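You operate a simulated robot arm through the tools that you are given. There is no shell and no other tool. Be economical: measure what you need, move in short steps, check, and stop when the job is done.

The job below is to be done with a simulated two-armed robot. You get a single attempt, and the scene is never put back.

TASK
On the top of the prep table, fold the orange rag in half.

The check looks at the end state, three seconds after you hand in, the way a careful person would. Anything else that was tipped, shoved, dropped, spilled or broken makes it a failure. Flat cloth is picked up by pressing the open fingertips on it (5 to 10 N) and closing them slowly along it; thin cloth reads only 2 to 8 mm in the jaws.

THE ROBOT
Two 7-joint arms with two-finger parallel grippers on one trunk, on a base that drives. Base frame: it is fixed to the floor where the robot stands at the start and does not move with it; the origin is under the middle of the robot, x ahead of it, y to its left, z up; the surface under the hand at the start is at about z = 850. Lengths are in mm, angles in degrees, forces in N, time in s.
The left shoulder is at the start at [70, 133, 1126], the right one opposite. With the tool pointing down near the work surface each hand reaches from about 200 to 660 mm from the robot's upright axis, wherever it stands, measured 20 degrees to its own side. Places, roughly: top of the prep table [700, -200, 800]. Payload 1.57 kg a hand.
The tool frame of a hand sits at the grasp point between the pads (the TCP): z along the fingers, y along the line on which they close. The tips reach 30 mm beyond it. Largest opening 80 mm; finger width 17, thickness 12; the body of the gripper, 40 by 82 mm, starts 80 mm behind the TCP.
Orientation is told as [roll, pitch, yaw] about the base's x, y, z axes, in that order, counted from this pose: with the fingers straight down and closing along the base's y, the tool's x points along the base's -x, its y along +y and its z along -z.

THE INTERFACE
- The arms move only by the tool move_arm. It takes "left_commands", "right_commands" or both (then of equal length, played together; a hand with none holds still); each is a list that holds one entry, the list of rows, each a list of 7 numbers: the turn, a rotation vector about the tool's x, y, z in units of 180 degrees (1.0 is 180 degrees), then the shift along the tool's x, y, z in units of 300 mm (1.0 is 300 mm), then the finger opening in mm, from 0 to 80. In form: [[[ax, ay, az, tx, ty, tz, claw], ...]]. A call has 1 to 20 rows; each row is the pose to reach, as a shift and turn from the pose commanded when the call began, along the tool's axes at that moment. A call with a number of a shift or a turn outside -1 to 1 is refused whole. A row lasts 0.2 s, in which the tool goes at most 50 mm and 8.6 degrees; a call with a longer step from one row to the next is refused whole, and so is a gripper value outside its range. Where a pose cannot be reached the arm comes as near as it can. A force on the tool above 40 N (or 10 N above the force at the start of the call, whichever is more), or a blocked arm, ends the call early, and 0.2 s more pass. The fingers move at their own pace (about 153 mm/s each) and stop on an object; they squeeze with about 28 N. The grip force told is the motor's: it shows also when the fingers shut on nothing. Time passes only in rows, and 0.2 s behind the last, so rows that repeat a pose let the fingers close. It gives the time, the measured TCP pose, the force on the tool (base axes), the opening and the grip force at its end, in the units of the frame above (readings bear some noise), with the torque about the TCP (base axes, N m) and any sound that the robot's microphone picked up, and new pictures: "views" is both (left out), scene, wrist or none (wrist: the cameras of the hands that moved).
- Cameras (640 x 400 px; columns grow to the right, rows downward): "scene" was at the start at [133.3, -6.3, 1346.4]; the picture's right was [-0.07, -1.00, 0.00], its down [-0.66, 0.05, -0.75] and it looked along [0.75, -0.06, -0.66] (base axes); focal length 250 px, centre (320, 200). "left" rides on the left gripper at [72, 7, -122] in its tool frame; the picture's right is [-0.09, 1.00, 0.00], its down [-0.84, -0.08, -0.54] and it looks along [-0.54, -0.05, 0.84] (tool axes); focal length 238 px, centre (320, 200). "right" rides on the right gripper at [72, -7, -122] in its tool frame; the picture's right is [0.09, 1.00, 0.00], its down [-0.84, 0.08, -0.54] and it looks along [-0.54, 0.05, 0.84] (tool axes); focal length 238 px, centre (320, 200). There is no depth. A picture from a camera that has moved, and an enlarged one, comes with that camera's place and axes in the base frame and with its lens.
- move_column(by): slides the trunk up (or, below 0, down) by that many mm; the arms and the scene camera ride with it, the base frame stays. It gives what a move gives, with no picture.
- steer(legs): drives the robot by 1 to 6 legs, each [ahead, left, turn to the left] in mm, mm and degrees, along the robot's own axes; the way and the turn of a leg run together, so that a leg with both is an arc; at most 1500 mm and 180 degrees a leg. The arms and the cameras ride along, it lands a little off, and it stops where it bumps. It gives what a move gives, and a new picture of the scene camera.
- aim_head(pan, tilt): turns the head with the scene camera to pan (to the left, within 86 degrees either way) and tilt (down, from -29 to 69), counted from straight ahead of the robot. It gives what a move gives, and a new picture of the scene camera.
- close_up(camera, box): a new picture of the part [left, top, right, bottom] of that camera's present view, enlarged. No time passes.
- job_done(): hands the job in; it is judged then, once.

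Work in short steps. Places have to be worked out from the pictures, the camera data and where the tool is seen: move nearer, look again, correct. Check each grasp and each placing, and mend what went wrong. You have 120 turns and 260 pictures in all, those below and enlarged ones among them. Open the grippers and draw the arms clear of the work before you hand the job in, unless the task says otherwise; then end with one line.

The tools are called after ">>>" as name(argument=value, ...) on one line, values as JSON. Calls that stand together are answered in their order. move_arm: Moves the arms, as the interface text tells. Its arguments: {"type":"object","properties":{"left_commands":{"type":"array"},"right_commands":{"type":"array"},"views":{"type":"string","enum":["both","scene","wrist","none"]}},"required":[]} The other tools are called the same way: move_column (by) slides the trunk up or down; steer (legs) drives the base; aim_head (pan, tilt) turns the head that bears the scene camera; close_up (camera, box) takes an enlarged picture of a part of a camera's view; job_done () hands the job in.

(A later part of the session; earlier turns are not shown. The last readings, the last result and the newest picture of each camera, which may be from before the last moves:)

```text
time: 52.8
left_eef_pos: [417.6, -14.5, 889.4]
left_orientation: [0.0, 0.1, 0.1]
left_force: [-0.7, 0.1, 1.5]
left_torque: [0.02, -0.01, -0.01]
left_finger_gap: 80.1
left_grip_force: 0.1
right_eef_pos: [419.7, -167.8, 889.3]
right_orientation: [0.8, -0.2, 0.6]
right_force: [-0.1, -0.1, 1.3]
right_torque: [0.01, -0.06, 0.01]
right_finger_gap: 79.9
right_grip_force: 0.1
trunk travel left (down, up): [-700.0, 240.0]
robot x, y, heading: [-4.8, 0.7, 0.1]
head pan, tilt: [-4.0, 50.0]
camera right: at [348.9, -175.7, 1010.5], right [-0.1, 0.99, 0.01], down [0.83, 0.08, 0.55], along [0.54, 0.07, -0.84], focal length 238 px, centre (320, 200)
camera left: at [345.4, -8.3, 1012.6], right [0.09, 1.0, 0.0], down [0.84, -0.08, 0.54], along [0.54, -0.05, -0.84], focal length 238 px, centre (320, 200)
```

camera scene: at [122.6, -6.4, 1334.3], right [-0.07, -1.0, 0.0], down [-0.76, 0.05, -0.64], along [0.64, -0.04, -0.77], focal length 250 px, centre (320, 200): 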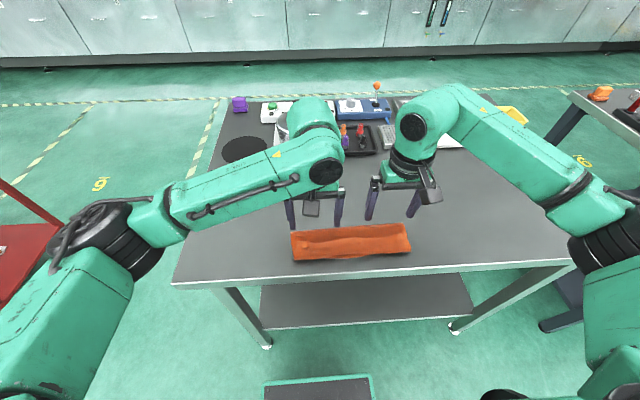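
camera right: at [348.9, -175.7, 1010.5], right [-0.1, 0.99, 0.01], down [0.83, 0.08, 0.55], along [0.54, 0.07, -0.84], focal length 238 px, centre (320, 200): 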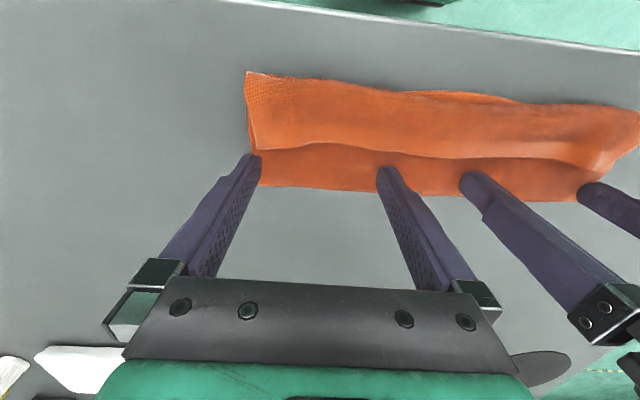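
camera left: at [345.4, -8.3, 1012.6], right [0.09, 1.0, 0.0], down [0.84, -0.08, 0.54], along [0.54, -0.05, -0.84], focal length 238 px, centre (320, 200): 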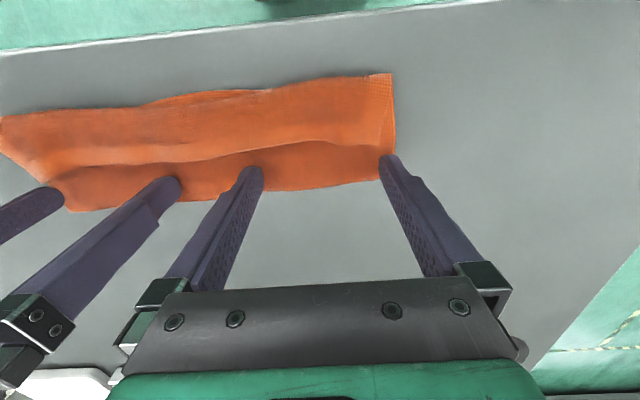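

Light contact (1.4 N) just behind the flap edge. I'll sweep 25 mm toward the robot and look.

>>> move_arm(left_commands=[[[0, 0, 0, 0.015, 0, 0.002, 80], [0, 0, 0, 0.03, 0, 0.002, 80], [0, 0, 0, 0.045, 0, 0.002, 80], [0, 0, 0, 0.065, 0, 0.002, 80], [0, 0, 0, 0.083, 0, 0.002, 80]]], right_commands=[[[0, 0, 0, 0.015, 0, 0.002, 80], [0, 0, 0, 0.03, 0, 0.002, 80], [0, 0, 0, 0.045, 0, 0.002, 80], [0, 0, 0, 0.065, 0, 0.002, 80], [0, 0, 0, 0.083, 0, 0.002, 80]]], views="wrist")

```text
time: 54.0
left_eef_pos: [392.5, -12.2, 890.5]
left_orientation: [0.0, 0.0, 0.1]
left_force: [-0.1, 0.1, 1.2]
left_torque: [-0.01, 0.02, -0.02]
left_finger_gap: 80.0
left_grip_force: 0.1
right_eef_pos: [395.8, -166.2, 888.4]
right_orientation: [0.7, -0.2, 0.6]
right_force: [1.5, -0.6, 1.5]
right_torque: [0.02, 0.0, 0.01]
right_finger_gap: 79.7
right_grip_force: 0.0
trunk travel left (down, up): [-700.0, 240.0]
robot x, y, heading: [-5.8, 2.4, 0.5]
head pan, tilt: [-4.0, 50.0]
camera right: at [323.9, -175.0, 1009.3], right [-0.1, 0.99, 0.01], down [0.83, 0.08, 0.55], along [0.54, 0.07, -0.84], focal length 238 px, centre (320, 200)
camera left: at [321.3, -8.6, 1011.9], right [0.09, 1.0, 0.0], down [0.84, -0.08, 0.54], along [0.54, -0.05, -0.84], focal length 238 px, centre (320, 200)
```

right: 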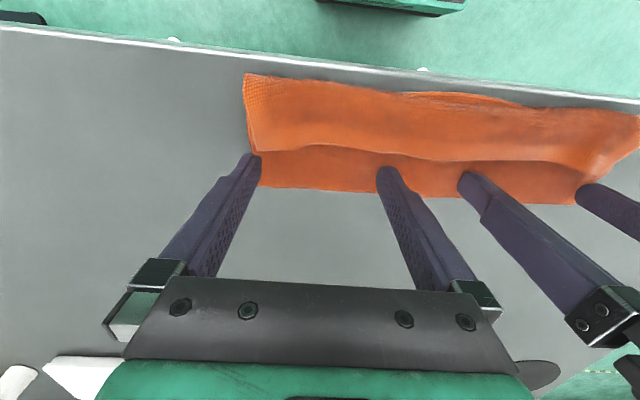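
left: 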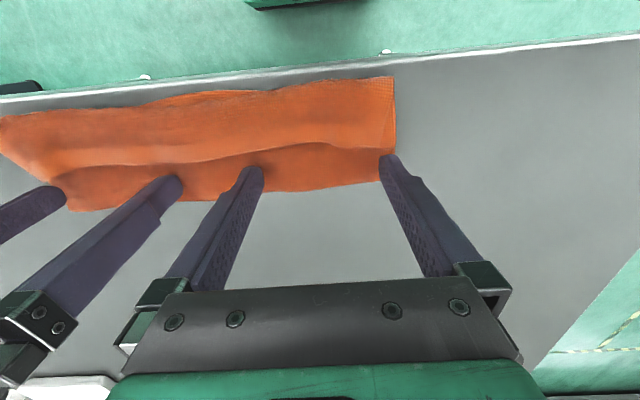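

The low-friction sweep carried the whole rag about 25 mm instead of flipping the flap. I'll slide it back by reversing the motion, then try pinching the flap edge instead.

>>> move_arm(left_commands=[[[0, 0, 0, -0.02, 0, 0.003, 80], [0, 0, 0, -0.04, 0, 0.003, 80], [0, 0, 0, -0.06, 0, 0.003, 80], [0, 0, 0, -0.08, 0, 0.003, 80], [0, 0, 0, -0.1, 0, 0.003, 80], [0, 0, 0, -0.1, 0, -0.06, 80], [0, 0, 0, -0.1, 0, -0.2, 80]]], right_commands=[[[0, 0, 0, -0.02, 0, 0.003, 80], [0, 0, 0, -0.04, 0, 0.003, 80], [0, 0, 0, -0.06, 0, 0.003, 80], [0, 0, 0, -0.08, 0, 0.003, 80], [0, 0, 0, -0.1, 0, 0.003, 80], [0, 0, 0, -0.1, 0, -0.06, 80], [0, 0, 0, -0.1, 0, -0.2, 80]]], views="wrist")

```text
time: 55.6
left_eef_pos: [423.8, -15.2, 948.1]
left_orientation: [0.1, 0.1, 0.1]
left_force: [-0.2, -0.4, -0.2]
left_torque: [0.0, 0.01, 0.03]
left_finger_gap: 80.2
left_grip_force: 0.0
right_eef_pos: [426.0, -166.6, 949.8]
right_orientation: [0.7, -0.2, 0.6]
right_force: [0.0, 0.7, -0.4]
right_torque: [0.03, -0.01, 0.0]
right_finger_gap: 79.8
right_grip_force: 0.1
trunk travel left (down, up): [-700.0, 240.0]
robot x, y, heading: [-5.8, 2.5, 0.2]
head pan, tilt: [-4.0, 50.0]
camera right: at [354.7, -174.6, 1070.1], right [-0.1, 0.99, 0.01], down [0.83, 0.08, 0.55], along [0.54, 0.07, -0.84], focal length 238 px, centre (320, 200)
camera left: at [351.4, -8.9, 1071.2], right [0.09, 1.0, 0.0], down [0.84, -0.08, 0.54], along [0.54, -0.05, -0.84], focal length 238 px, centre (320, 200)
```

right: 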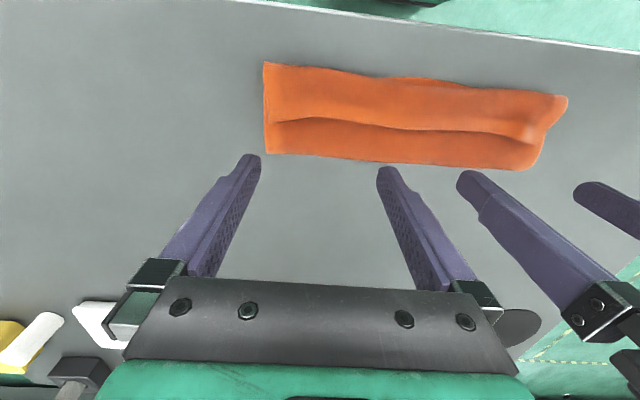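
left: 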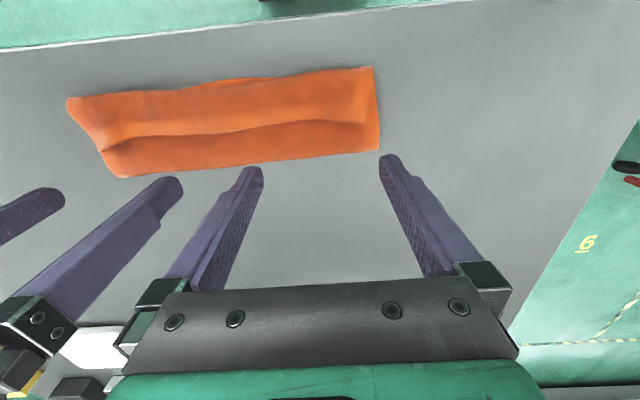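

The rag is back at about x 369–442, with the flap edge at x≈411. I'll position to pinch the flap's free edge near both of its corners, so I can open it out and redo the fold with a better landing.

>>> move_arm(left_commands=[[[0, 0, 0, 0.03, 0.02, 0.03, 40], [0, 0, 0, 0.06, 0.04, 0.07, 30], [0, 0, 0, 0.073, 0.047, 0.11, 30], [0, 0, 0, 0.073, 0.047, 0.143, 30], [0, 0, 0, 0.073, 0.047, 0.165, 30]]], right_commands=[[[0, 0, 0, 0.03, -0.01, 0.03, 40], [0, 0, 0, 0.06, -0.02, 0.07, 30], [0, 0, 0, 0.07, -0.028, 0.11, 30], [0, 0, 0, 0.07, -0.028, 0.15, 30], [0, 0, 0, 0.07, -0.028, 0.172, 30]]], views="wrist")

```text
time: 56.8
left_eef_pos: [401.9, 1.0, 899.8]
left_orientation: [0.1, 0.0, 0.2]
left_force: [0.5, 0.6, 0.5]
left_torque: [0.02, 0.0, -0.02]
left_finger_gap: 30.0
left_grip_force: 0.0
right_eef_pos: [405.0, -174.8, 896.6]
right_orientation: [0.7, -0.2, 0.6]
right_force: [0.2, -1.0, 0.7]
right_torque: [-0.02, 0.0, 0.01]
right_finger_gap: 29.9
right_grip_force: 0.0
trunk travel left (down, up): [-700.0, 240.0]
robot x, y, heading: [-5.0, 1.5, 0.1]
head pan, tilt: [-4.0, 50.0]
camera right: at [333.5, -183.7, 1018.2], right [-0.1, 0.99, 0.01], down [0.83, 0.08, 0.55], along [0.54, 0.07, -0.84], focal length 238 px, centre (320, 200)
camera left: at [330.2, 5.4, 1022.6], right [0.09, 1.0, 0.0], down [0.84, -0.08, 0.54], along [0.54, -0.05, -0.84], focal length 238 px, centre (320, 200)
```

right: 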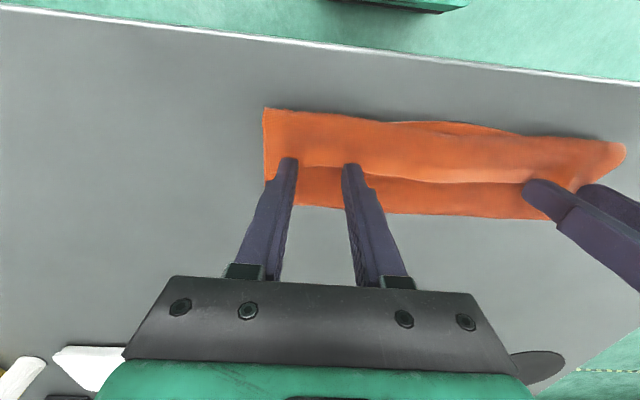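
left: 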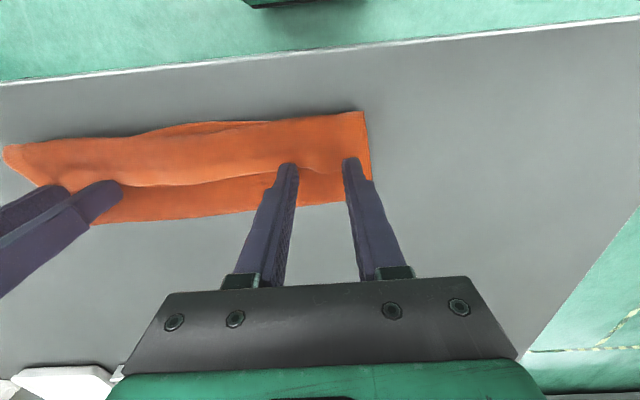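

The fingertips are right at the flap edge line. I'll shift 4 mm toward the robot and lower until light contact.

>>> move_arm(left_commands=[[[0, 0, 0, 0.013, 0, 0.005, 30], [0, 0, 0, 0.013, 0, 0.015, 30], [0, 0, 0, 0.013, 0, 0.022, 30], [0, 0, 0, 0.013, 0, 0.027, 30]]], right_commands=[[[0, 0, 0, 0.013, 0, 0.003, 30], [0, 0, 0, 0.013, 0, 0.007, 30], [0, 0, 0, 0.013, 0, 0.012, 30], [0, 0, 0, 0.013, 0, 0.018, 30]]], views="wrist")

```text
time: 57.8
left_eef_pos: [397.0, -0.8, 891.5]
left_orientation: [0.2, 0.0, 0.2]
left_force: [0.0, -0.9, 1.6]
left_torque: [0.01, -0.01, 0.01]
left_finger_gap: 29.9
left_grip_force: 0.1
right_eef_pos: [400.1, -174.2, 891.9]
right_orientation: [0.6, -0.2, 0.6]
right_force: [0.7, -0.2, 2.2]
right_torque: [0.01, 0.0, 0.01]
right_finger_gap: 29.8
right_grip_force: 0.1
trunk travel left (down, up): [-700.0, 240.0]
robot x, y, heading: [-6.1, 1.7, 0.2]
head pan, tilt: [-4.0, 50.0]
camera right: at [329.4, -183.7, 1012.6], right [-0.1, 0.99, 0.01], down [0.83, 0.08, 0.55], along [0.54, 0.07, -0.84], focal length 238 px, centre (320, 200)
camera left: at [325.8, 5.5, 1014.7], right [0.09, 1.0, 0.0], down [0.84, -0.08, 0.54], along [0.54, -0.05, -0.84], focal length 238 px, centre (320, 200)
```

right: 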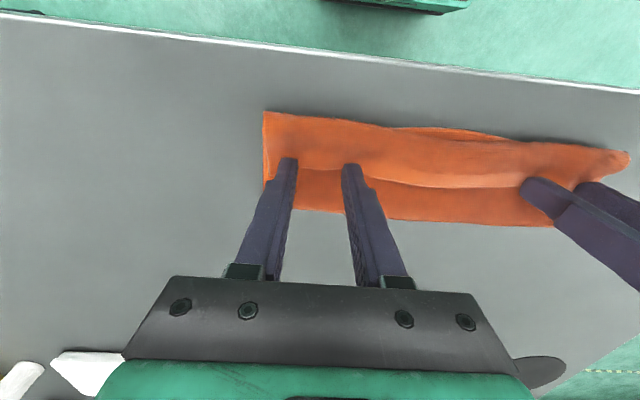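
left: 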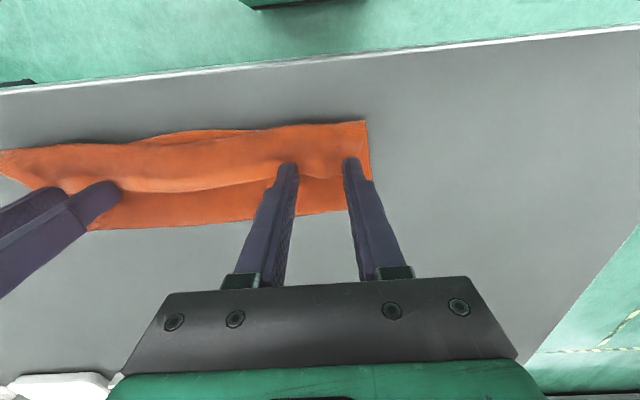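

Light contact of about 2 N on the flap. I'll press about 1 mm and close slowly with the inward shift.

>>> move_arm(left_commands=[[[0, 0, 0, 0, 0, 0.004, 30], [0, 0, 0, 0, -0.005, 0.005, 26], [0, 0, 0, 0, -0.012, 0.005, 22], [0, 0, 0, 0, -0.019, 0.005, 18], [0, 0, 0, 0, -0.026, 0.005, 14], [0, 0, 0, 0, -0.032, 0.005, 10], [0, 0, 0, 0, -0.037, 0.005, 6], [0, 0, 0, 0, -0.041, 0.005, 2], [0, 0, 0, 0, -0.042, 0.005, 0], [0, 0, 0, 0, -0.042, 0.005, 0]]], right_commands=[[[0, 0, 0, 0, 0, 0.003, 30], [0, 0, 0, 0, 0.005, 0.004, 26], [0, 0, 0, 0, 0.012, 0.004, 22], [0, 0, 0, 0, 0.019, 0.004, 18], [0, 0, 0, 0, 0.026, 0.004, 14], [0, 0, 0, 0, 0.032, 0.004, 10], [0, 0, 0, 0, 0.037, 0.004, 6], [0, 0, 0, 0, 0.041, 0.004, 2], [0, 0, 0, 0, 0.042, 0.004, 0], [0, 0, 0, 0, 0.042, 0.004, 0]]], views="wrist")

```text
time: 60.0
left_eef_pos: [397.4, -12.6, 889.6]
left_orientation: [0.1, 0.0, 0.3]
left_force: [1.0, 0.8, 2.9]
left_torque: [0.02, 0.05, 0.0]
left_finger_gap: 3.3
left_grip_force: 23.9
right_eef_pos: [399.4, -163.6, 890.4]
right_orientation: [0.8, -0.3, 0.6]
right_force: [0.5, -0.6, 1.7]
right_torque: [-0.03, 0.02, 0.01]
right_finger_gap: 3.1
right_grip_force: 24.4
trunk travel left (down, up): [-700.0, 240.0]
robot x, y, heading: [-3.6, 2.9, 0.2]
head pan, tilt: [-4.0, 50.0]
camera right: at [329.0, -171.1, 1011.5], right [-0.1, 0.99, 0.01], down [0.83, 0.08, 0.55], along [0.54, 0.07, -0.84], focal length 238 px, centre (320, 200)
camera left: at [325.9, -7.3, 1012.8], right [0.09, 1.0, 0.0], down [0.84, -0.08, 0.54], along [0.54, -0.05, -0.84], focal length 238 px, centre (320, 200)
```

right: 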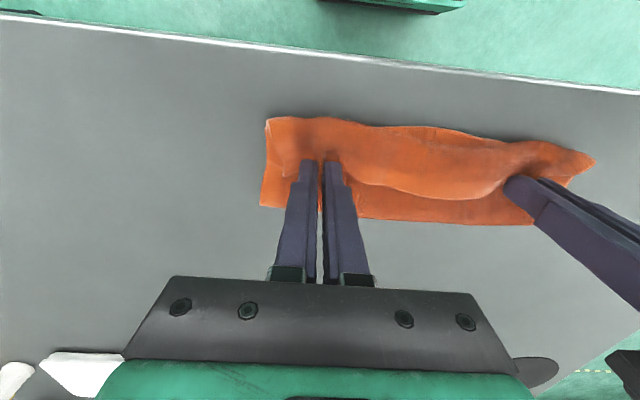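
left: 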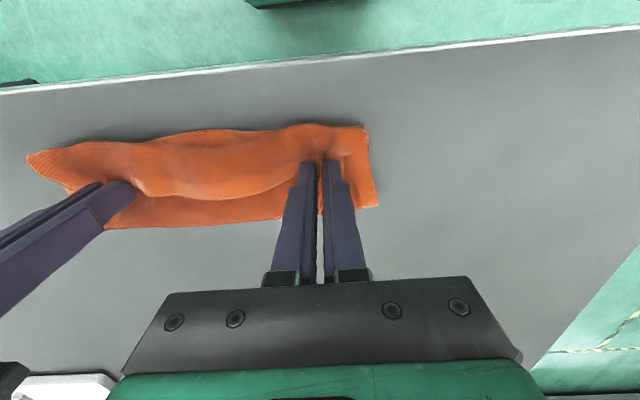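

Gaps of 3.2 mm mean single-layer pinches on both sides. I'll lift up and forward to open the flap, and watch.

>>> move_arm(left_commands=[[[0, 0, 0, 0, 0, -0.05, 0], [0, 0, 0, 0, 0, -0.1, 0], [0, 0, 0, -0.03, 0, -0.15, 0], [0, 0, 0, -0.08, 0, -0.2, 0], [0, 0, 0, -0.13, 0, -0.24, 0], [0, 0, 0, -0.2, 0, -0.25, 0], [0, 0, 0, -0.27, 0, -0.25, 0]]], right_commands=[[[0, 0, 0, 0, 0, -0.05, 0], [0, 0, 0, 0, 0, -0.1, 0], [0, 0, 0, -0.03, 0, -0.15, 0], [0, 0, 0, -0.08, 0, -0.2, 0], [0, 0, 0, -0.13, 0, -0.24, 0], [0, 0, 0, -0.2, 0, -0.25, 0], [0, 0, 0, -0.27, 0, -0.25, 0]]], views="both")

```text
time: 61.6
left_eef_pos: [479.9, -12.7, 963.9]
left_orientation: [0.1, 0.2, 0.0]
left_force: [0.3, -1.0, -0.3]
left_torque: [0.01, 0.02, 0.05]
left_finger_gap: 3.6
left_grip_force: 24.5
right_eef_pos: [483.6, -163.3, 964.8]
right_orientation: [0.5, -0.1, 0.6]
right_force: [0.0, -0.2, -0.2]
right_torque: [0.0, -0.02, -0.04]
right_finger_gap: 3.2
right_grip_force: 24.5
trunk travel left (down, up): [-700.0, 240.0]
robot x, y, heading: [-5.0, 0.8, 0.3]
head pan, tilt: [-4.0, 50.0]
camera scene: at [123.7, -5.0, 1334.2], right [-0.07, -1.0, 0.0], down [-0.77, 0.05, -0.64], along [0.64, -0.04, -0.77], focal length 250 px, centre (320, 200)
camera right: at [412.8, -171.6, 1086.2], right [-0.1, 0.99, 0.01], down [0.84, 0.08, 0.54], along [0.54, 0.07, -0.84], focal length 238 px, centre (320, 200)
camera left: at [408.8, -7.2, 1086.6], right [0.09, 1.0, 0.0], down [0.84, -0.08, 0.54], along [0.54, -0.05, -0.84], focal length 238 px, centre (320, 200)
```

scene: 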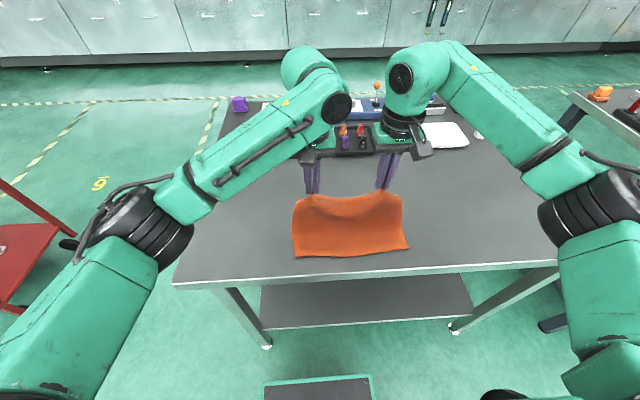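
right: 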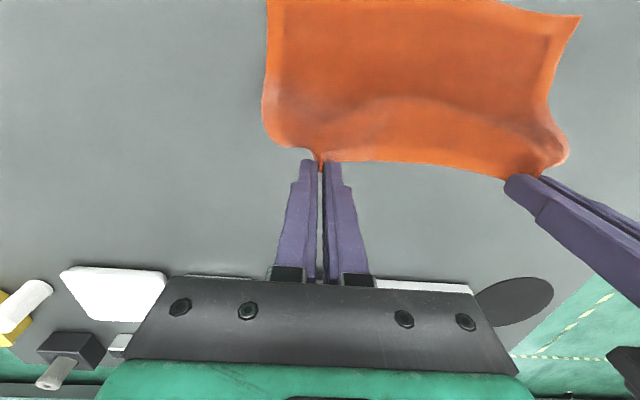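
left: 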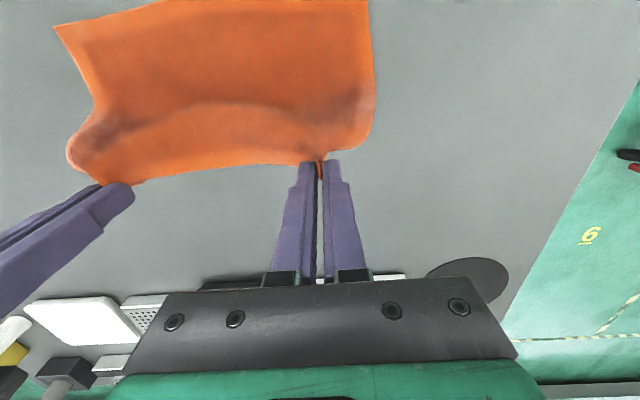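

The flap opened out cleanly and both grips hold. I'll lay the cloth a bit further out ahead so the bottom half lies flat past the midline.

>>> move_arm(left_commands=[[[0, 0, 0, -0.05, 0.01, 0.02, 0], [0, 0, 0, -0.1, 0.018, 0.06, 0], [0, 0, 0, -0.14, 0.018, 0.11, 0], [0, 0, 0, -0.17, 0.018, 0.16, 0], [0, 0, 0, -0.17, 0.018, 0.1, 0], [0, 0, 0, -0.12, 0.018, 0.05, 0]]], right_commands=[[[0, 0, 0, -0.05, -0.01, 0.02, 0], [0, 0, 0, -0.1, -0.018, 0.06, 0], [0, 0, 0, -0.14, -0.018, 0.11, 0], [0, 0, 0, -0.17, -0.018, 0.16, 0], [0, 0, 0, -0.17, -0.018, 0.1, 0], [0, 0, 0, -0.12, -0.018, 0.05, 0]]], views="wrist")

>>> steer(legs=[[-95, 0, 0]])

```text
time: 63.0
left_eef_pos: [515.1, -8.1, 951.3]
left_orientation: [0.0, -0.1, 0.2]
left_force: [0.1, 0.5, 0.2]
left_torque: [-0.01, -0.02, -0.02]
left_finger_gap: 3.7
left_grip_force: 24.6
right_eef_pos: [517.2, -166.9, 950.8]
right_orientation: [0.7, -0.3, 0.5]
right_force: [0.7, -0.1, 0.5]
right_torque: [-0.02, 0.04, -0.01]
right_finger_gap: 3.3
right_grip_force: 24.9
trunk travel left (down, up): [-700.0, 240.0]
robot x, y, heading: [-5.1, -2.0, 0.0]
head pan, tilt: [-4.0, 50.0]
camera right: at [445.3, -176.1, 1073.0], right [-0.1, 0.99, 0.01], down [0.83, 0.08, 0.55], along [0.54, 0.07, -0.84], focal length 238 px, centre (320, 200)
camera left: at [442.3, -1.4, 1073.6], right [0.09, 1.0, 0.0], down [0.84, -0.08, 0.54], along [0.54, -0.05, -0.84], focal length 238 px, centre (320, 200)
```

right: 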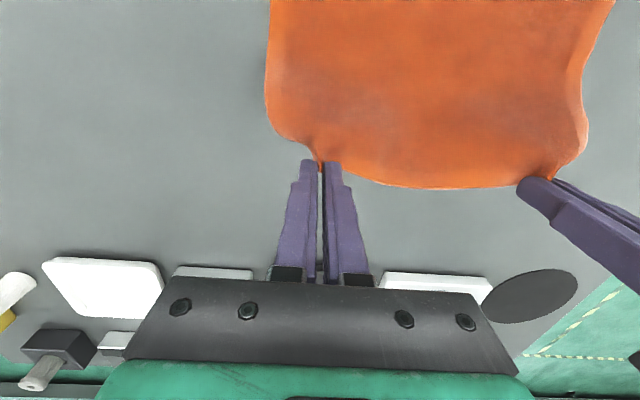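
left: 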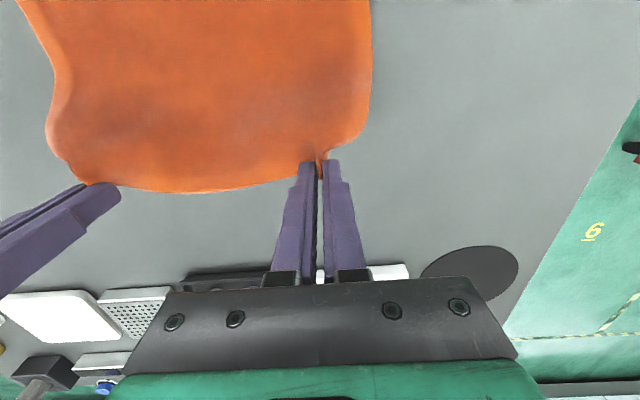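

```text
time: 64.1
left_eef_pos: [421.5, -7.3, 949.0]
left_orientation: [0.2, 0.1, 0.2]
left_force: [0.9, -0.4, -0.3]
left_torque: [-0.02, -0.01, 0.0]
left_finger_gap: 3.3
left_grip_force: 24.4
right_eef_pos: [424.3, -168.9, 950.2]
right_orientation: [0.7, -0.2, 0.6]
right_force: [0.2, 0.0, 0.5]
right_torque: [-0.02, 0.03, -0.02]
right_finger_gap: 3.1
right_grip_force: 24.6
trunk travel left (down, up): [-700.0, 240.0]
robot x, y, heading: [-96.4, 4.2, 0.1]
head pan, tilt: [-4.0, 50.0]
camera scene: at [29.4, -5.3, 1334.2], right [-0.07, -1.0, 0.0], down [-0.76, 0.05, -0.64], along [0.64, -0.04, -0.77], focal length 250 px, centre (320, 200)
```

scene: 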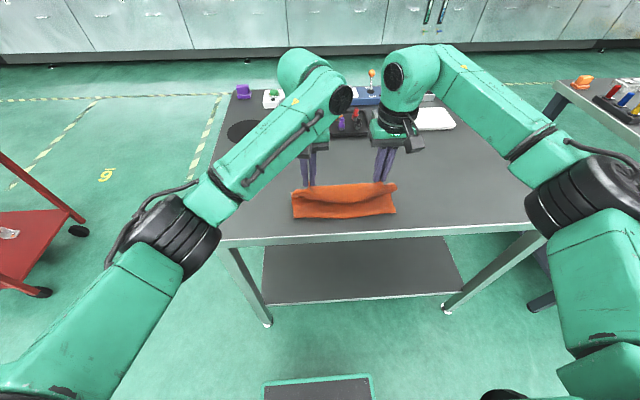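

Holding fine. I'll extend the arms ahead 80 mm, then back up again the same amount, to gain standoff for a flatter hand angle.

>>> move_arm(left_commands=[[[0, 0, 0, -0.09, 0, 0.0, 0], [0, 0, 0, -0.18, 0, 0.03, 0], [0, 0, 0, -0.27, 0, 0.05, 0]]], right_commands=[[[0, 0, 0, -0.09, 0, 0.0, 0], [0, 0, 0, -0.18, 0, 0.03, 0], [0, 0, 0, -0.27, 0, 0.05, 0]]], views="none")

>>> steer(legs=[[-90, 0, 0]])

```text
time: 64.9
left_eef_pos: [481.3, -2.7, 937.5]
left_orientation: [0.0, -0.1, 0.1]
left_force: [-0.8, 0.2, 0.3]
left_torque: [-0.06, 0.02, -0.05]
left_finger_gap: 3.4
left_grip_force: 24.1
left hand out of reach, approached as far as the arm can: row 3
right_eef_pos: [501.9, -164.5, 936.3]
right_orientation: [0.4, -0.6, 0.6]
right_force: [0.1, 0.2, -0.4]
right_torque: [-0.02, -0.03, -0.02]
right_finger_gap: 3.3
right_grip_force: 24.7
right hand out of reach, approached as far as the arm can: row 3
trunk travel left (down, up): [-700.0, 240.0]
robot x, y, heading: [-101.1, -1.4, -0.1]
head pan, tilt: [-4.0, 50.0]
```

```text
time: 66.0
left_eef_pos: [390.2, -2.9, 935.5]
left_orientation: [0.1, 0.0, 0.2]
left_force: [1.2, 0.1, -0.8]
left_torque: [-0.04, 0.0, 0.02]
left_finger_gap: 3.5
left_grip_force: 24.6
right_eef_pos: [411.1, -165.9, 934.7]
right_orientation: [0.6, -0.3, 0.5]
right_force: [0.1, -0.1, -0.8]
right_torque: [0.02, 0.02, 0.02]
right_finger_gap: 3.2
right_grip_force: 24.3
trunk travel left (down, up): [-700.0, 240.0]
robot x, y, heading: [-189.4, 1.8, 0.4]
head pan, tilt: [-4.0, 50.0]
camera scene: at [-60.4, -5.4, 1334.2], right [-0.07, -1.0, 0.0], down [-0.76, 0.05, -0.64], along [0.64, -0.04, -0.77], focal length 250 px, centre (320, 200)
```

scene: 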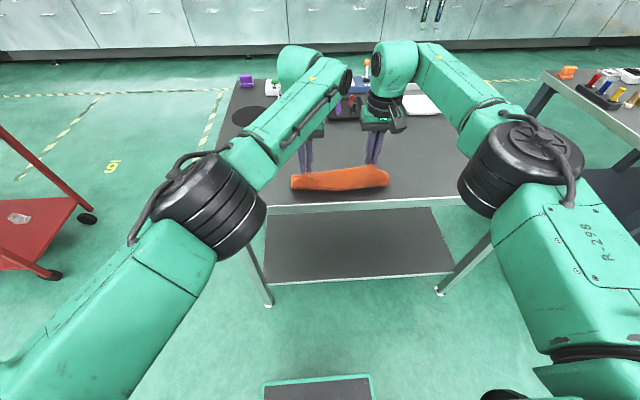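

Robot now stands at x≈-190. I'll rotate the hands about the fingertips to near horizontal (pitch about -80°), fingertips held above x≈388.

>>> move_arm(left_commands=[[[0, -0.044, 0, 0.015, 0, -0.004, 0], [0, -0.089, 0, 0.029, 0, -0.006, 0], [0, -0.133, 0, 0.043, 0, -0.006, 0], [0, -0.178, 0, 0.056, 0, -0.005, 0], [0, -0.222, 0, 0.068, 0, -0.002, 0], [0, -0.267, 0, 0.078, 0, 0.003, 0], [0, -0.311, 0, 0.088, 0, 0.009, 0], [0, -0.356, 0, 0.095, 0, 0.016, 0], [0, -0.4, 0, 0.101, 0, 0.024, 0], [0, -0.444, 0, 0.105, 0, 0.033, 0]]], right_commands=[[[0, -0.044, 0, 0.022, 0, -0.004, 0], [0, -0.089, 0, 0.043, 0, -0.006, 0], [0, -0.133, 0, 0.064, 0, -0.006, 0], [0, -0.178, 0, 0.084, 0, -0.005, 0], [0, -0.222, 0, 0.103, 0, -0.002, 0], [0, -0.267, 0, 0.12, 0, 0.003, 0], [0, -0.311, 0, 0.137, 0, 0.009, 0], [0, -0.356, 0, 0.151, 0, 0.016, 0], [0, -0.4, 0, 0.164, 0, 0.024, 0], [0, -0.444, 0, 0.175, 0, 0.033, 0]]])

```text
time: 67.1
left_eef_pos: [416.5, 128.2, 886.9]
left_orientation: [12.1, -13.1, 17.3]
left_force: [-5.8, -1.7, 25.1]
left_torque: [-0.2, 0.26, -0.07]
left_finger_gap: 3.0
left_grip_force: 24.3
left hand out of reach, approached as far as the arm can: row 1, 2, 3, 4
right_eef_pos: [380.5, -164.1, 938.3]
right_orientation: [0.2, -36.1, 0.1]
right_force: [-0.5, 0.5, 0.1]
right_torque: [-0.06, 0.02, -0.03]
right_finger_gap: 0.0
right_grip_force: 20.9
trunk travel left (down, up): [-700.0, 240.0]
robot x, y, heading: [-188.5, -1.0, 0.4]
head pan, tilt: [-4.0, 50.0]
stopped in row 5 (left hand): the force on the tool passed its limit at 201 N (the readings are from after the stop); the commanded pose is now the measured one
camera scene: at [-67.1, -1.0, 1335.3], right [-0.07, -1.0, 0.0], down [-0.76, 0.05, -0.65], along [0.64, -0.05, -0.76], focal length 250 px, centre (320, 200)
camera right: at [250.3, -172.5, 994.4], right [-0.08, 1.0, -0.05], down [0.36, 0.07, 0.93], along [0.93, 0.06, -0.36], focal length 238 px, centre (320, 200)
camera left: at [329.7, 79.6, 987.9], right [-0.25, 0.94, 0.22], down [0.72, 0.03, 0.69], along [0.64, 0.33, -0.69], focal length 238 px, centre (320, 200)
```

scene: 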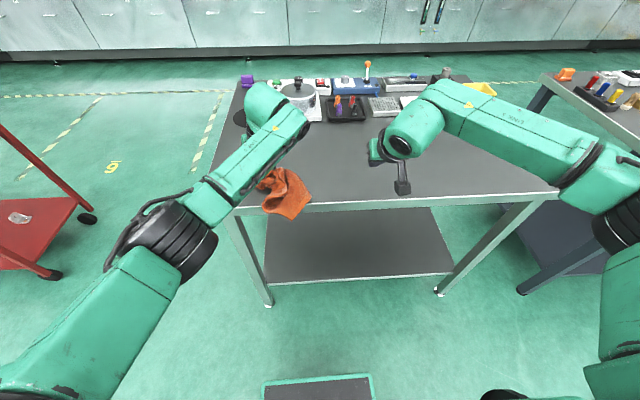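
right: 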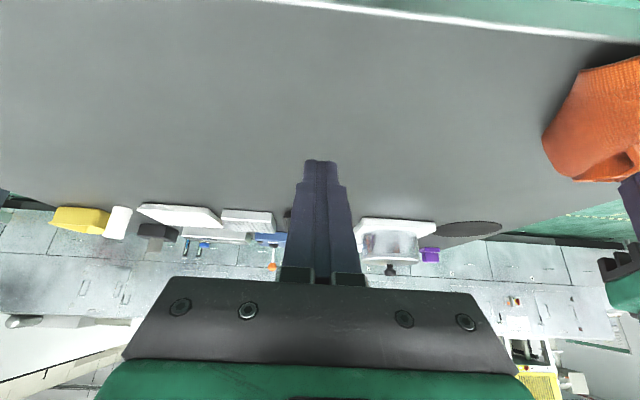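
left: 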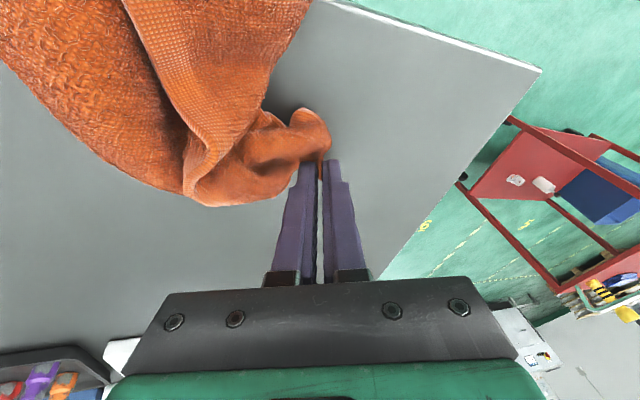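

The left arm ran out of reach, swung outward, and pulled the rag from the right hand. The rag is crumpled on the table, held by the left; nothing else seems touched. First I'll raise the left hand a little and look.

>>> move_arm(left_commands=[[[0, 0, 0, 0, 0, -0.04, 0], [0, 0, 0, 0, 0, -0.1, 0], [0, 0, 0, 0.03, 0, -0.18, 0]]], views="scene")

>>> close_up(camera="scene", box=[200, 120, 360, 220])

```text
time: 67.9
left_eef_pos: [403.4, 106.1, 930.4]
left_orientation: [12.5, -12.6, 17.2]
left_force: [-0.2, -0.5, 0.3]
left_torque: [0.01, 0.0, -0.01]
left_finger_gap: 3.3
left_grip_force: 24.2
right_eef_pos: [382.3, -169.6, 935.5]
right_orientation: [0.6, -36.0, -0.2]
right_force: [0.0, -0.1, -0.3]
right_torque: [0.01, 0.02, -0.01]
right_finger_gap: 0.2
right_grip_force: 21.9
trunk travel left (down, up): [-700.0, 240.0]
robot x, y, heading: [-187.9, 1.1, 0.5]
head pan, tilt: [-4.0, 50.0]
camera scene: at [-61.8, -6.6, 1334.3], right [-0.07, -1.0, 0.0], down [-0.76, 0.05, -0.64], along [0.64, -0.04, -0.77], focal length 250 px, centre (320, 200)
```

scene: 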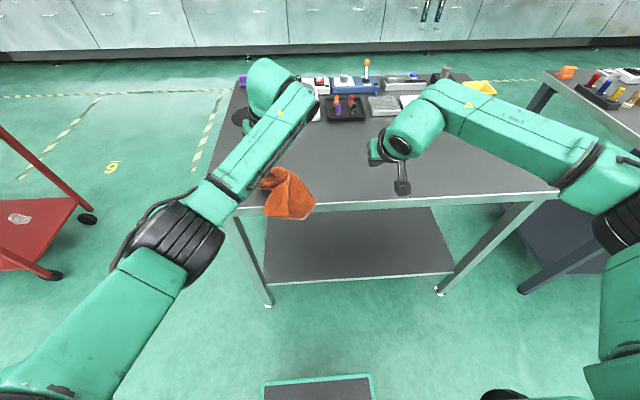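

```text
4.00 times, centred on (280, 170) of scene
camera zoom: at [-61.8, -6.6, 1334.3], right [-0.07, -1.0, 0.0], down [-0.76, 0.05, -0.64], along [0.64, -0.04, -0.77], focal length 1001 px, centre (480, 320)
```

zoom: 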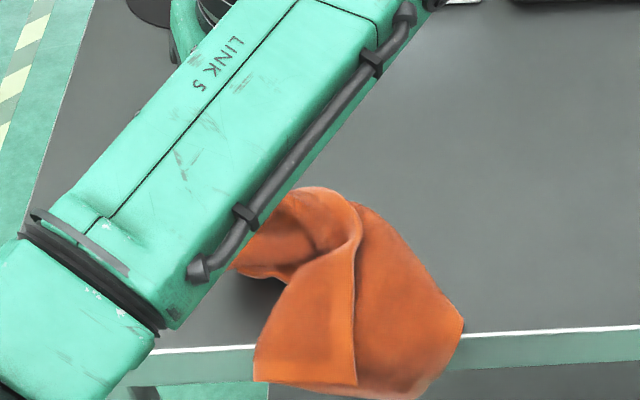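

The left hand still has it, draped over the near table edge. I'll raise both hands, retract them to comfortable reach and straighten them.

>>> move_arm(left_commands=[[[0.01, 0.007, 0.013, 0.01, -0.003, -0.06, 0], [0.02, 0.015, 0.026, 0.03, -0.005, -0.12, 0], [0.03, 0.022, 0.039, 0.06, -0.008, -0.18, 0], [0.04, 0.03, 0.052, 0.09, -0.01, -0.24, 0], [0.05, 0.037, 0.064, 0.115, -0.013, -0.3, 0], [0.06, 0.044, 0.077, 0.14, -0.016, -0.36, 0], [0.07, 0.052, 0.09, 0.165, -0.019, -0.42, 0], [0.08, 0.059, 0.103, 0.188, -0.021, -0.468, 0]]], right_commands=[[[0, 0.025, 0, 0.009, -0.016, -0.038, 30], [0, 0.05, 0, 0.018, -0.032, -0.075, 30], [0, 0.075, 0, 0.027, -0.048, -0.112, 30], [0, 0.1, 0, 0.036, -0.065, -0.15, 30], [0, 0.125, 0, 0.045, -0.08, -0.188, 30], [0, 0.15, 0, 0.054, -0.097, -0.225, 30], [0, 0.175, 0, 0.063, -0.113, -0.262, 30], [0, 0.2, 0, 0.071, -0.13, -0.3, 30]]], views="scene")

```text
time: 69.7
left_eef_pos: [334.1, 48.8, 1050.1]
left_orientation: [-0.1, 0.1, 0.0]
left_force: [0.3, 0.0, 0.1]
left_torque: [0.08, -0.02, 0.03]
left_finger_gap: 3.2
left_grip_force: 24.4
left hand out of reach, approached as far as the arm can: row 2
right_eef_pos: [313.1, -207.8, 995.2]
right_orientation: [0.6, 0.2, 0.1]
right_force: [0.4, 0.2, 0.1]
right_torque: [0.01, 0.02, -0.02]
right_finger_gap: 29.8
right_grip_force: 0.1
trunk travel left (down, up): [-700.0, 240.0]
robot x, y, heading: [-187.1, 0.4, 0.0]
head pan, tilt: [-4.0, 50.0]
camera scene: at [-61.4, -5.6, 1334.3], right [-0.07, -1.0, 0.0], down [-0.76, 0.05, -0.64], along [0.64, -0.04, -0.77], focal length 250 px, centre (320, 200)
```

scene: 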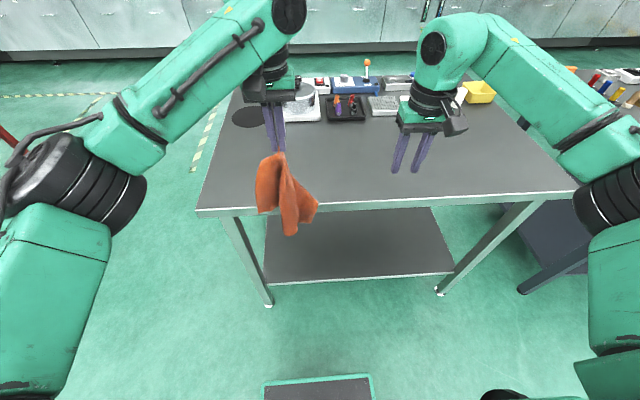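

Both arms are upright with the rag hanging from the left hand. I'll raise it another 120 mm so it clears the table edge, then drive forward to bring it over the table.

>>> move_arm(left_commands=[[[0, 0, 0, 0.02, 0, -0.08, 0], [0, 0, 0, 0.04, 0, -0.16, 0], [0, 0, 0, 0.06, 0, -0.24, 0], [0, 0, 0, 0.08, 0, -0.32, 0], [0, 0, 0, 0.1, 0, -0.4, 0]]], views="none")

>>> steer(legs=[[150, 0, 0]])

```text
time: 70.9
left_eef_pos: [303.5, 48.2, 1168.2]
left_orientation: [-0.2, 0.0, 0.0]
left_force: [0.8, -0.6, 0.3]
left_torque: [0.04, -0.03, 0.05]
left_finger_gap: 3.4
left_grip_force: 24.6
right_eef_pos: [312.8, -207.8, 996.8]
right_orientation: [0.6, 0.1, 0.2]
right_force: [0.2, -0.4, 0.1]
right_torque: [0.03, 0.0, -0.02]
right_finger_gap: 30.0
right_grip_force: 0.1
trunk travel left (down, up): [-700.0, 240.0]
robot x, y, heading: [-190.8, 3.2, 0.1]
head pan, tilt: [-4.0, 50.0]
```

```text
time: 72.3
left_eef_pos: [454.0, 48.3, 1170.1]
left_orientation: [-0.2, -0.1, -0.1]
left_force: [-0.3, 0.0, 0.7]
left_torque: [0.01, -0.01, 0.05]
left_finger_gap: 3.3
left_grip_force: 24.4
right_eef_pos: [462.7, -208.1, 996.9]
right_orientation: [0.5, -0.1, 0.1]
right_force: [-0.6, 0.2, -1.1]
right_torque: [-0.01, -0.02, 0.03]
right_finger_gap: 30.1
right_grip_force: 0.1
trunk travel left (down, up): [-700.0, 240.0]
robot x, y, heading: [-35.3, -2.7, 0.2]
head pan, tilt: [-4.0, 50.0]
camera scene: at [87.3, -5.3, 1334.6], right [-0.07, -1.0, 0.0], down [-0.76, 0.05, -0.64], along [0.64, -0.04, -0.77], focal length 250 px, centre (320, 200)
```

scene: 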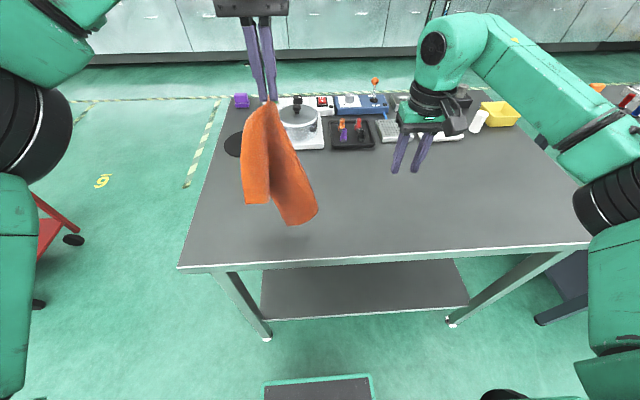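

The rag hangs freely by one corner. I'll lay it down diagonally: first swing to near-right, then lower while moving to far-left so it trails out across the table. The right hand moves aside.

>>> move_arm(left_commands=[[[0, 0, 0, 0.053, -0.09, 0.017, 0], [0, 0, 0, 0.107, -0.18, 0.033, 0], [0, 0, 0, 0.16, -0.27, 0.05, 0], [0, 0, 0, 0.213, -0.36, 0.067, 0], [0, 0, 0, 0.213, -0.36, 0.067, 0], [0, 0, 0, 0.213, -0.36, 0.067, 0], [0, 0, 0, 0.176, -0.29, 0.154, 0], [0, 0, 0, 0.14, -0.22, 0.24, 0], [0, 0, 0, 0.103, -0.15, 0.327, 0], [0, 0, 0, 0.067, -0.08, 0.413, 0], [0, 0, 0, 0.03, -0.01, 0.5, 0], [0, 0, 0, -0.007, 0.06, 0.587, 0], [0, 0, 0, -0.043, 0.13, 0.673, 0], [0, 0, 0, -0.08, 0.2, 0.76, 0], [0, 0, 0, -0.116, 0.27, 0.846, 0], [0, 0, 0, -0.153, 0.34, 0.92, 0]]], right_commands=[[[0, 0, 0, 0, -0.1, 0, 30], [0, 0, 0, 0, -0.2, 0, 30], [0, 0, 0, 0, -0.3, 0, 30], [0, 0, 0, 0, -0.4, 0, 30], [0, 0, 0, 0, -0.4, 0, 30], [0, 0, 0, 0, -0.4, 0, 30], [0, 0, 0, 0, -0.4, 0, 30], [0, 0, 0, 0, -0.4, 0, 30], [0, 0, 0, 0, -0.4, 0, 30], [0, 0, 0, 0, -0.4, 0, 30], [0, 0, 0, 0, -0.4, 0, 30], [0, 0, 0, 0, -0.4, 0, 30], [0, 0, 0, 0, -0.4, 0, 30], [0, 0, 0, 0, -0.4, 0, 30], [0, 0, 0, 0, -0.4, 0, 30], [0, 0, 0, 0, -0.4, 0, 30]]], views="both")

```text
time: 75.7
left_eef_pos: [498.9, 147.9, 893.0]
left_orientation: [-0.3, 0.0, -0.1]
left_force: [-0.6, 0.5, 1.9]
left_torque: [0.0, 0.01, 0.05]
left_finger_gap: 3.5
left_grip_force: 24.3
right_eef_pos: [463.8, -326.9, 995.0]
right_orientation: [0.5, 0.1, 0.0]
right_force: [-0.3, 0.6, -0.3]
right_torque: [0.02, 0.04, 0.01]
right_finger_gap: 30.0
right_grip_force: 0.1
right hand out of reach, approached as far as the arm can: row 4, 5, 6, 7, 8, 9, 10, 11, 12
trunk travel left (down, up): [-700.0, 240.0]
robot x, y, heading: [-37.6, 0.1, 0.2]
head pan, tilt: [-4.0, 50.0]
camera scene: at [89.3, -5.0, 1334.4], right [-0.07, -1.0, 0.0], down [-0.76, 0.05, -0.64], along [0.64, -0.04, -0.77], focal length 250 px, centre (320, 200)
camera right: at [392.6, -333.9, 1116.2], right [-0.09, 1.0, 0.01], down [0.84, 0.07, 0.54], along [0.54, 0.06, -0.84], focal length 238 px, centre (320, 200)
camera left: at [427.2, 155.3, 1016.0], right [0.09, 1.0, 0.0], down [0.84, -0.08, 0.54], along [0.54, -0.05, -0.84], focal length 238 px, centre (320, 200)
```

scene: 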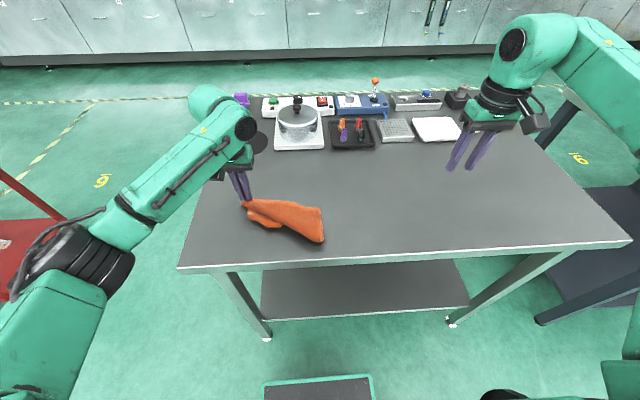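
right: 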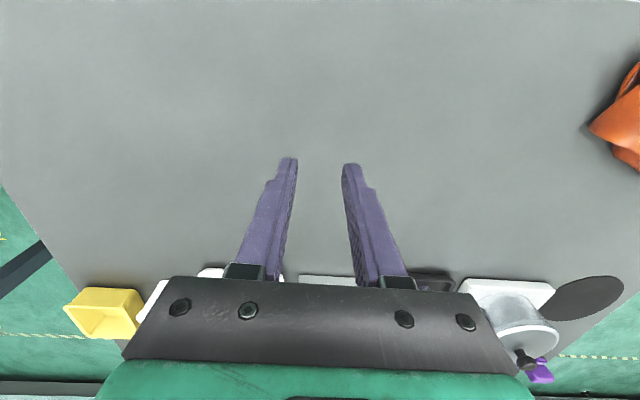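
left: 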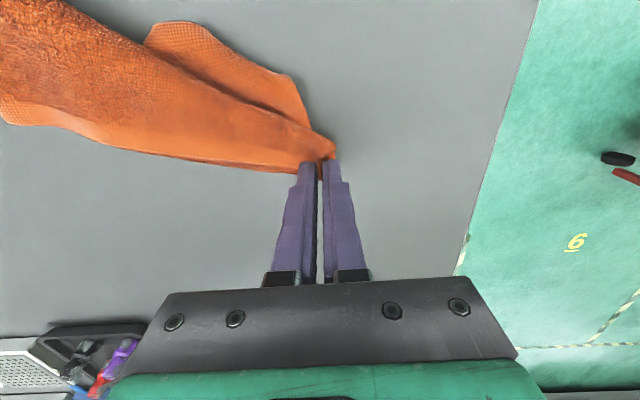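

The rag lies as a long, partly folded strip. I'll look closer before choosing which corners to pull.

>>> close_up(camera="scene", box=[210, 180, 350, 265])

>>> close_up(camera="left", box=[0, 0, 360, 225])

```text
4.57 times, centred on (280, 222) of scene
camera zoom: at [89.3, -5.0, 1334.4], right [-0.07, -1.0, 0.0], down [-0.76, 0.05, -0.64], along [0.64, -0.04, -0.77], focal length 1144 px, centre (503, 97)
```

zoom: 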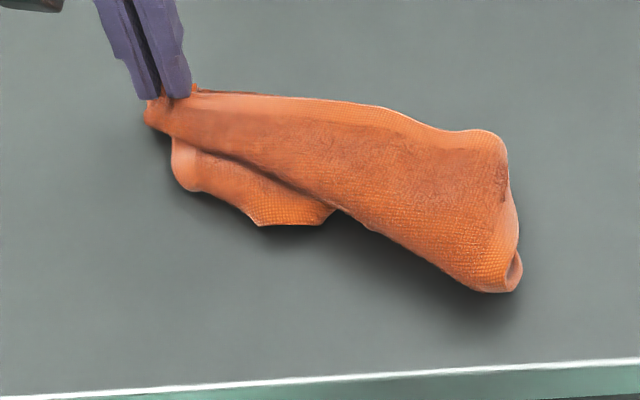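

```text
1.78 times, centred on (180, 112) of left
camera zoom: at [427.2, 155.3, 1016.0], right [0.09, 1.0, 0.0], down [0.84, -0.08, 0.54], along [0.54, -0.05, -0.84], focal length 424 px, centre (569, 356)
```

zoom: 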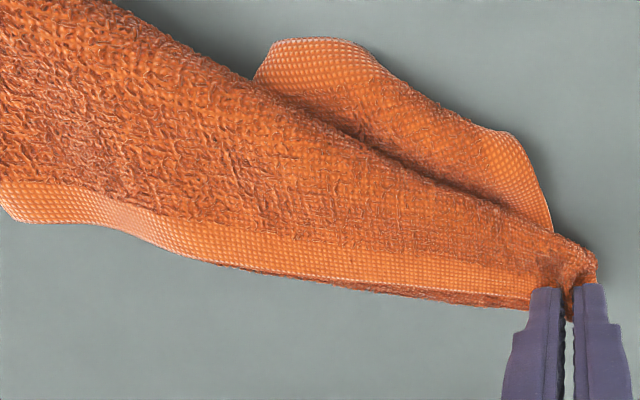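

The hemmed long edge runs from the left grip along the far side to about (467, -30). If the right hand pinches that same edge near its other end and I lift both, the rag will hang out square. I'll bring the right hand over for a look.

>>> move_arm(right_commands=[[[0, 0, 0, 0, 0.11, 0.01, 30], [0, 0, 0, 0, 0.22, 0.03, 30], [0, 0, 0, 0, 0.33, 0.05, 30], [0, 0, 0, 0, 0.44, 0.07, 30], [0, 0, 0, 0, 0.55, 0.09, 30], [0, 0, 0.02, 0, 0.66, 0.1, 30], [0, 0, 0.04, 0, 0.76, 0.117, 30], [0, 0, 0.06, 0, 0.85, 0.117, 30]]], views="wrist")

```text
time: 77.5
left_eef_pos: [499.2, 149.2, 892.3]
left_orientation: [-0.3, 0.0, 0.0]
left_force: [0.4, -1.6, 0.9]
left_torque: [0.0, 0.03, 0.01]
left_finger_gap: 3.5
left_grip_force: 23.7
right_eef_pos: [464.0, -70.4, 963.0]
right_orientation: [0.4, 0.2, -10.6]
right_force: [-0.4, 0.1, -0.2]
right_torque: [-0.03, -0.03, 0.0]
right_finger_gap: 30.3
right_grip_force: 0.0
trunk travel left (down, up): [-700.0, 240.0]
robot x, y, heading: [-37.6, -0.8, 0.1]
head pan, tilt: [-4.0, 50.0]
camera right: at [393.2, -64.5, 1083.9], right [0.09, 1.0, 0.01], down [0.84, -0.08, 0.54], along [0.54, -0.04, -0.84], focal length 238 px, centre (320, 200)
```

right: 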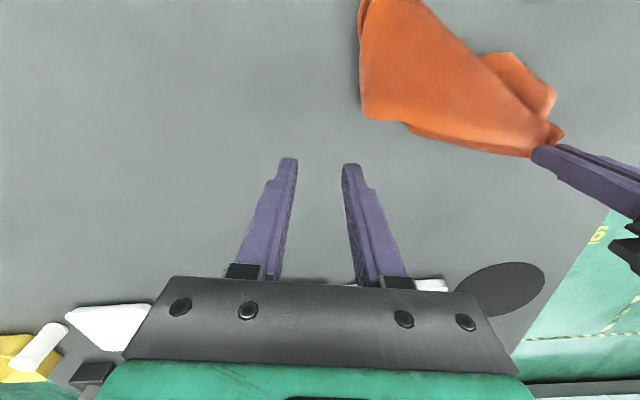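

The free end of the hem edge is near (447, -29). I'll move the right hand to pinch about 20 mm in from that end, at (444, -6), yaw about -15°.

>>> move_arm(right_commands=[[[0, 0, 0.005, 0.02, 0.04, 0.03, 30], [0, 0, 0.01, 0.045, 0.08, 0.07, 30], [0, 0, 0.015, 0.07, 0.12, 0.11, 30], [0, 0, 0.02, 0.09, 0.16, 0.15, 30], [0, 0, 0.025, 0.105, 0.198, 0.177, 30]]], views="wrist")

```text
time: 78.7
left_eef_pos: [498.5, 148.3, 893.3]
left_orientation: [-0.3, 0.1, -0.2]
left_force: [0.4, -0.1, 2.0]
left_torque: [-0.01, 0.04, 0.05]
left_finger_gap: 3.4
left_grip_force: 24.4
right_eef_pos: [441.8, -7.4, 909.2]
right_orientation: [0.5, 0.2, -15.2]
right_force: [0.3, 0.6, -0.9]
right_torque: [0.01, -0.01, 0.0]
right_finger_gap: 29.8
right_grip_force: 0.1
trunk travel left (down, up): [-700.0, 240.0]
robot x, y, heading: [-37.1, 1.8, -0.1]
head pan, tilt: [-4.0, 50.0]
camera right: at [372.8, 4.6, 1030.7], right [0.17, 0.99, 0.01], down [0.83, -0.15, 0.54], along [0.53, -0.09, -0.84], focal length 238 px, centre (320, 200)
```

right: 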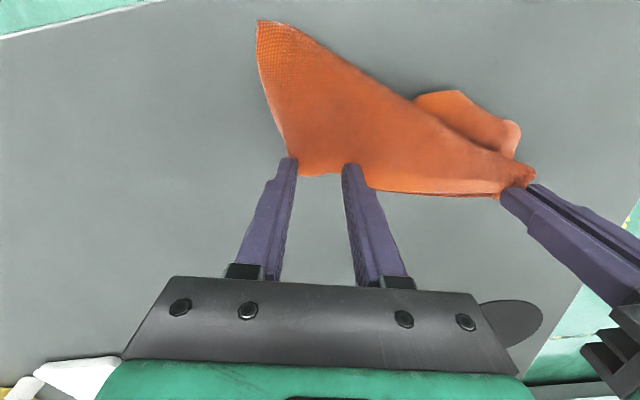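

The fingers straddle the hem near its end. I'll shift 6 mm inward and lower to contact.

>>> move_arm(right_commands=[[[0, 0, 0, 0, 0.01, 0.01, 30], [0, 0, 0, 0, 0.02, 0.025, 30], [0, 0, 0, 0, 0.02, 0.04, 30], [0, 0, 0, 0, 0.02, 0.055, 30], [0, 0, 0, 0, 0.02, 0.062, 30]]], views="wrist")

```text
time: 79.9
left_eef_pos: [499.6, 148.3, 894.0]
left_orientation: [-0.2, -0.1, -0.1]
left_force: [-0.4, -1.1, 2.3]
left_torque: [0.05, 0.03, 0.04]
left_finger_gap: 3.3
left_grip_force: 24.6
right_eef_pos: [443.6, -0.8, 891.8]
right_orientation: [0.5, 0.3, -15.2]
right_force: [-0.9, -0.7, 2.4]
right_torque: [0.0, 0.02, -0.02]
right_finger_gap: 29.8
right_grip_force: 0.0
trunk travel left (down, up): [-700.0, 240.0]
robot x, y, heading: [-37.3, -3.2, 0.2]
head pan, tilt: [-4.0, 50.0]
camera right: at [373.9, 9.9, 1012.7], right [0.17, 0.99, 0.01], down [0.83, -0.15, 0.54], along [0.53, -0.09, -0.84], focal length 238 px, centre (320, 200)
```

right: 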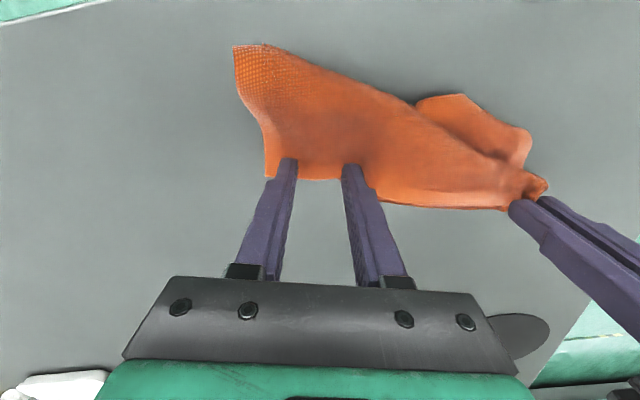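

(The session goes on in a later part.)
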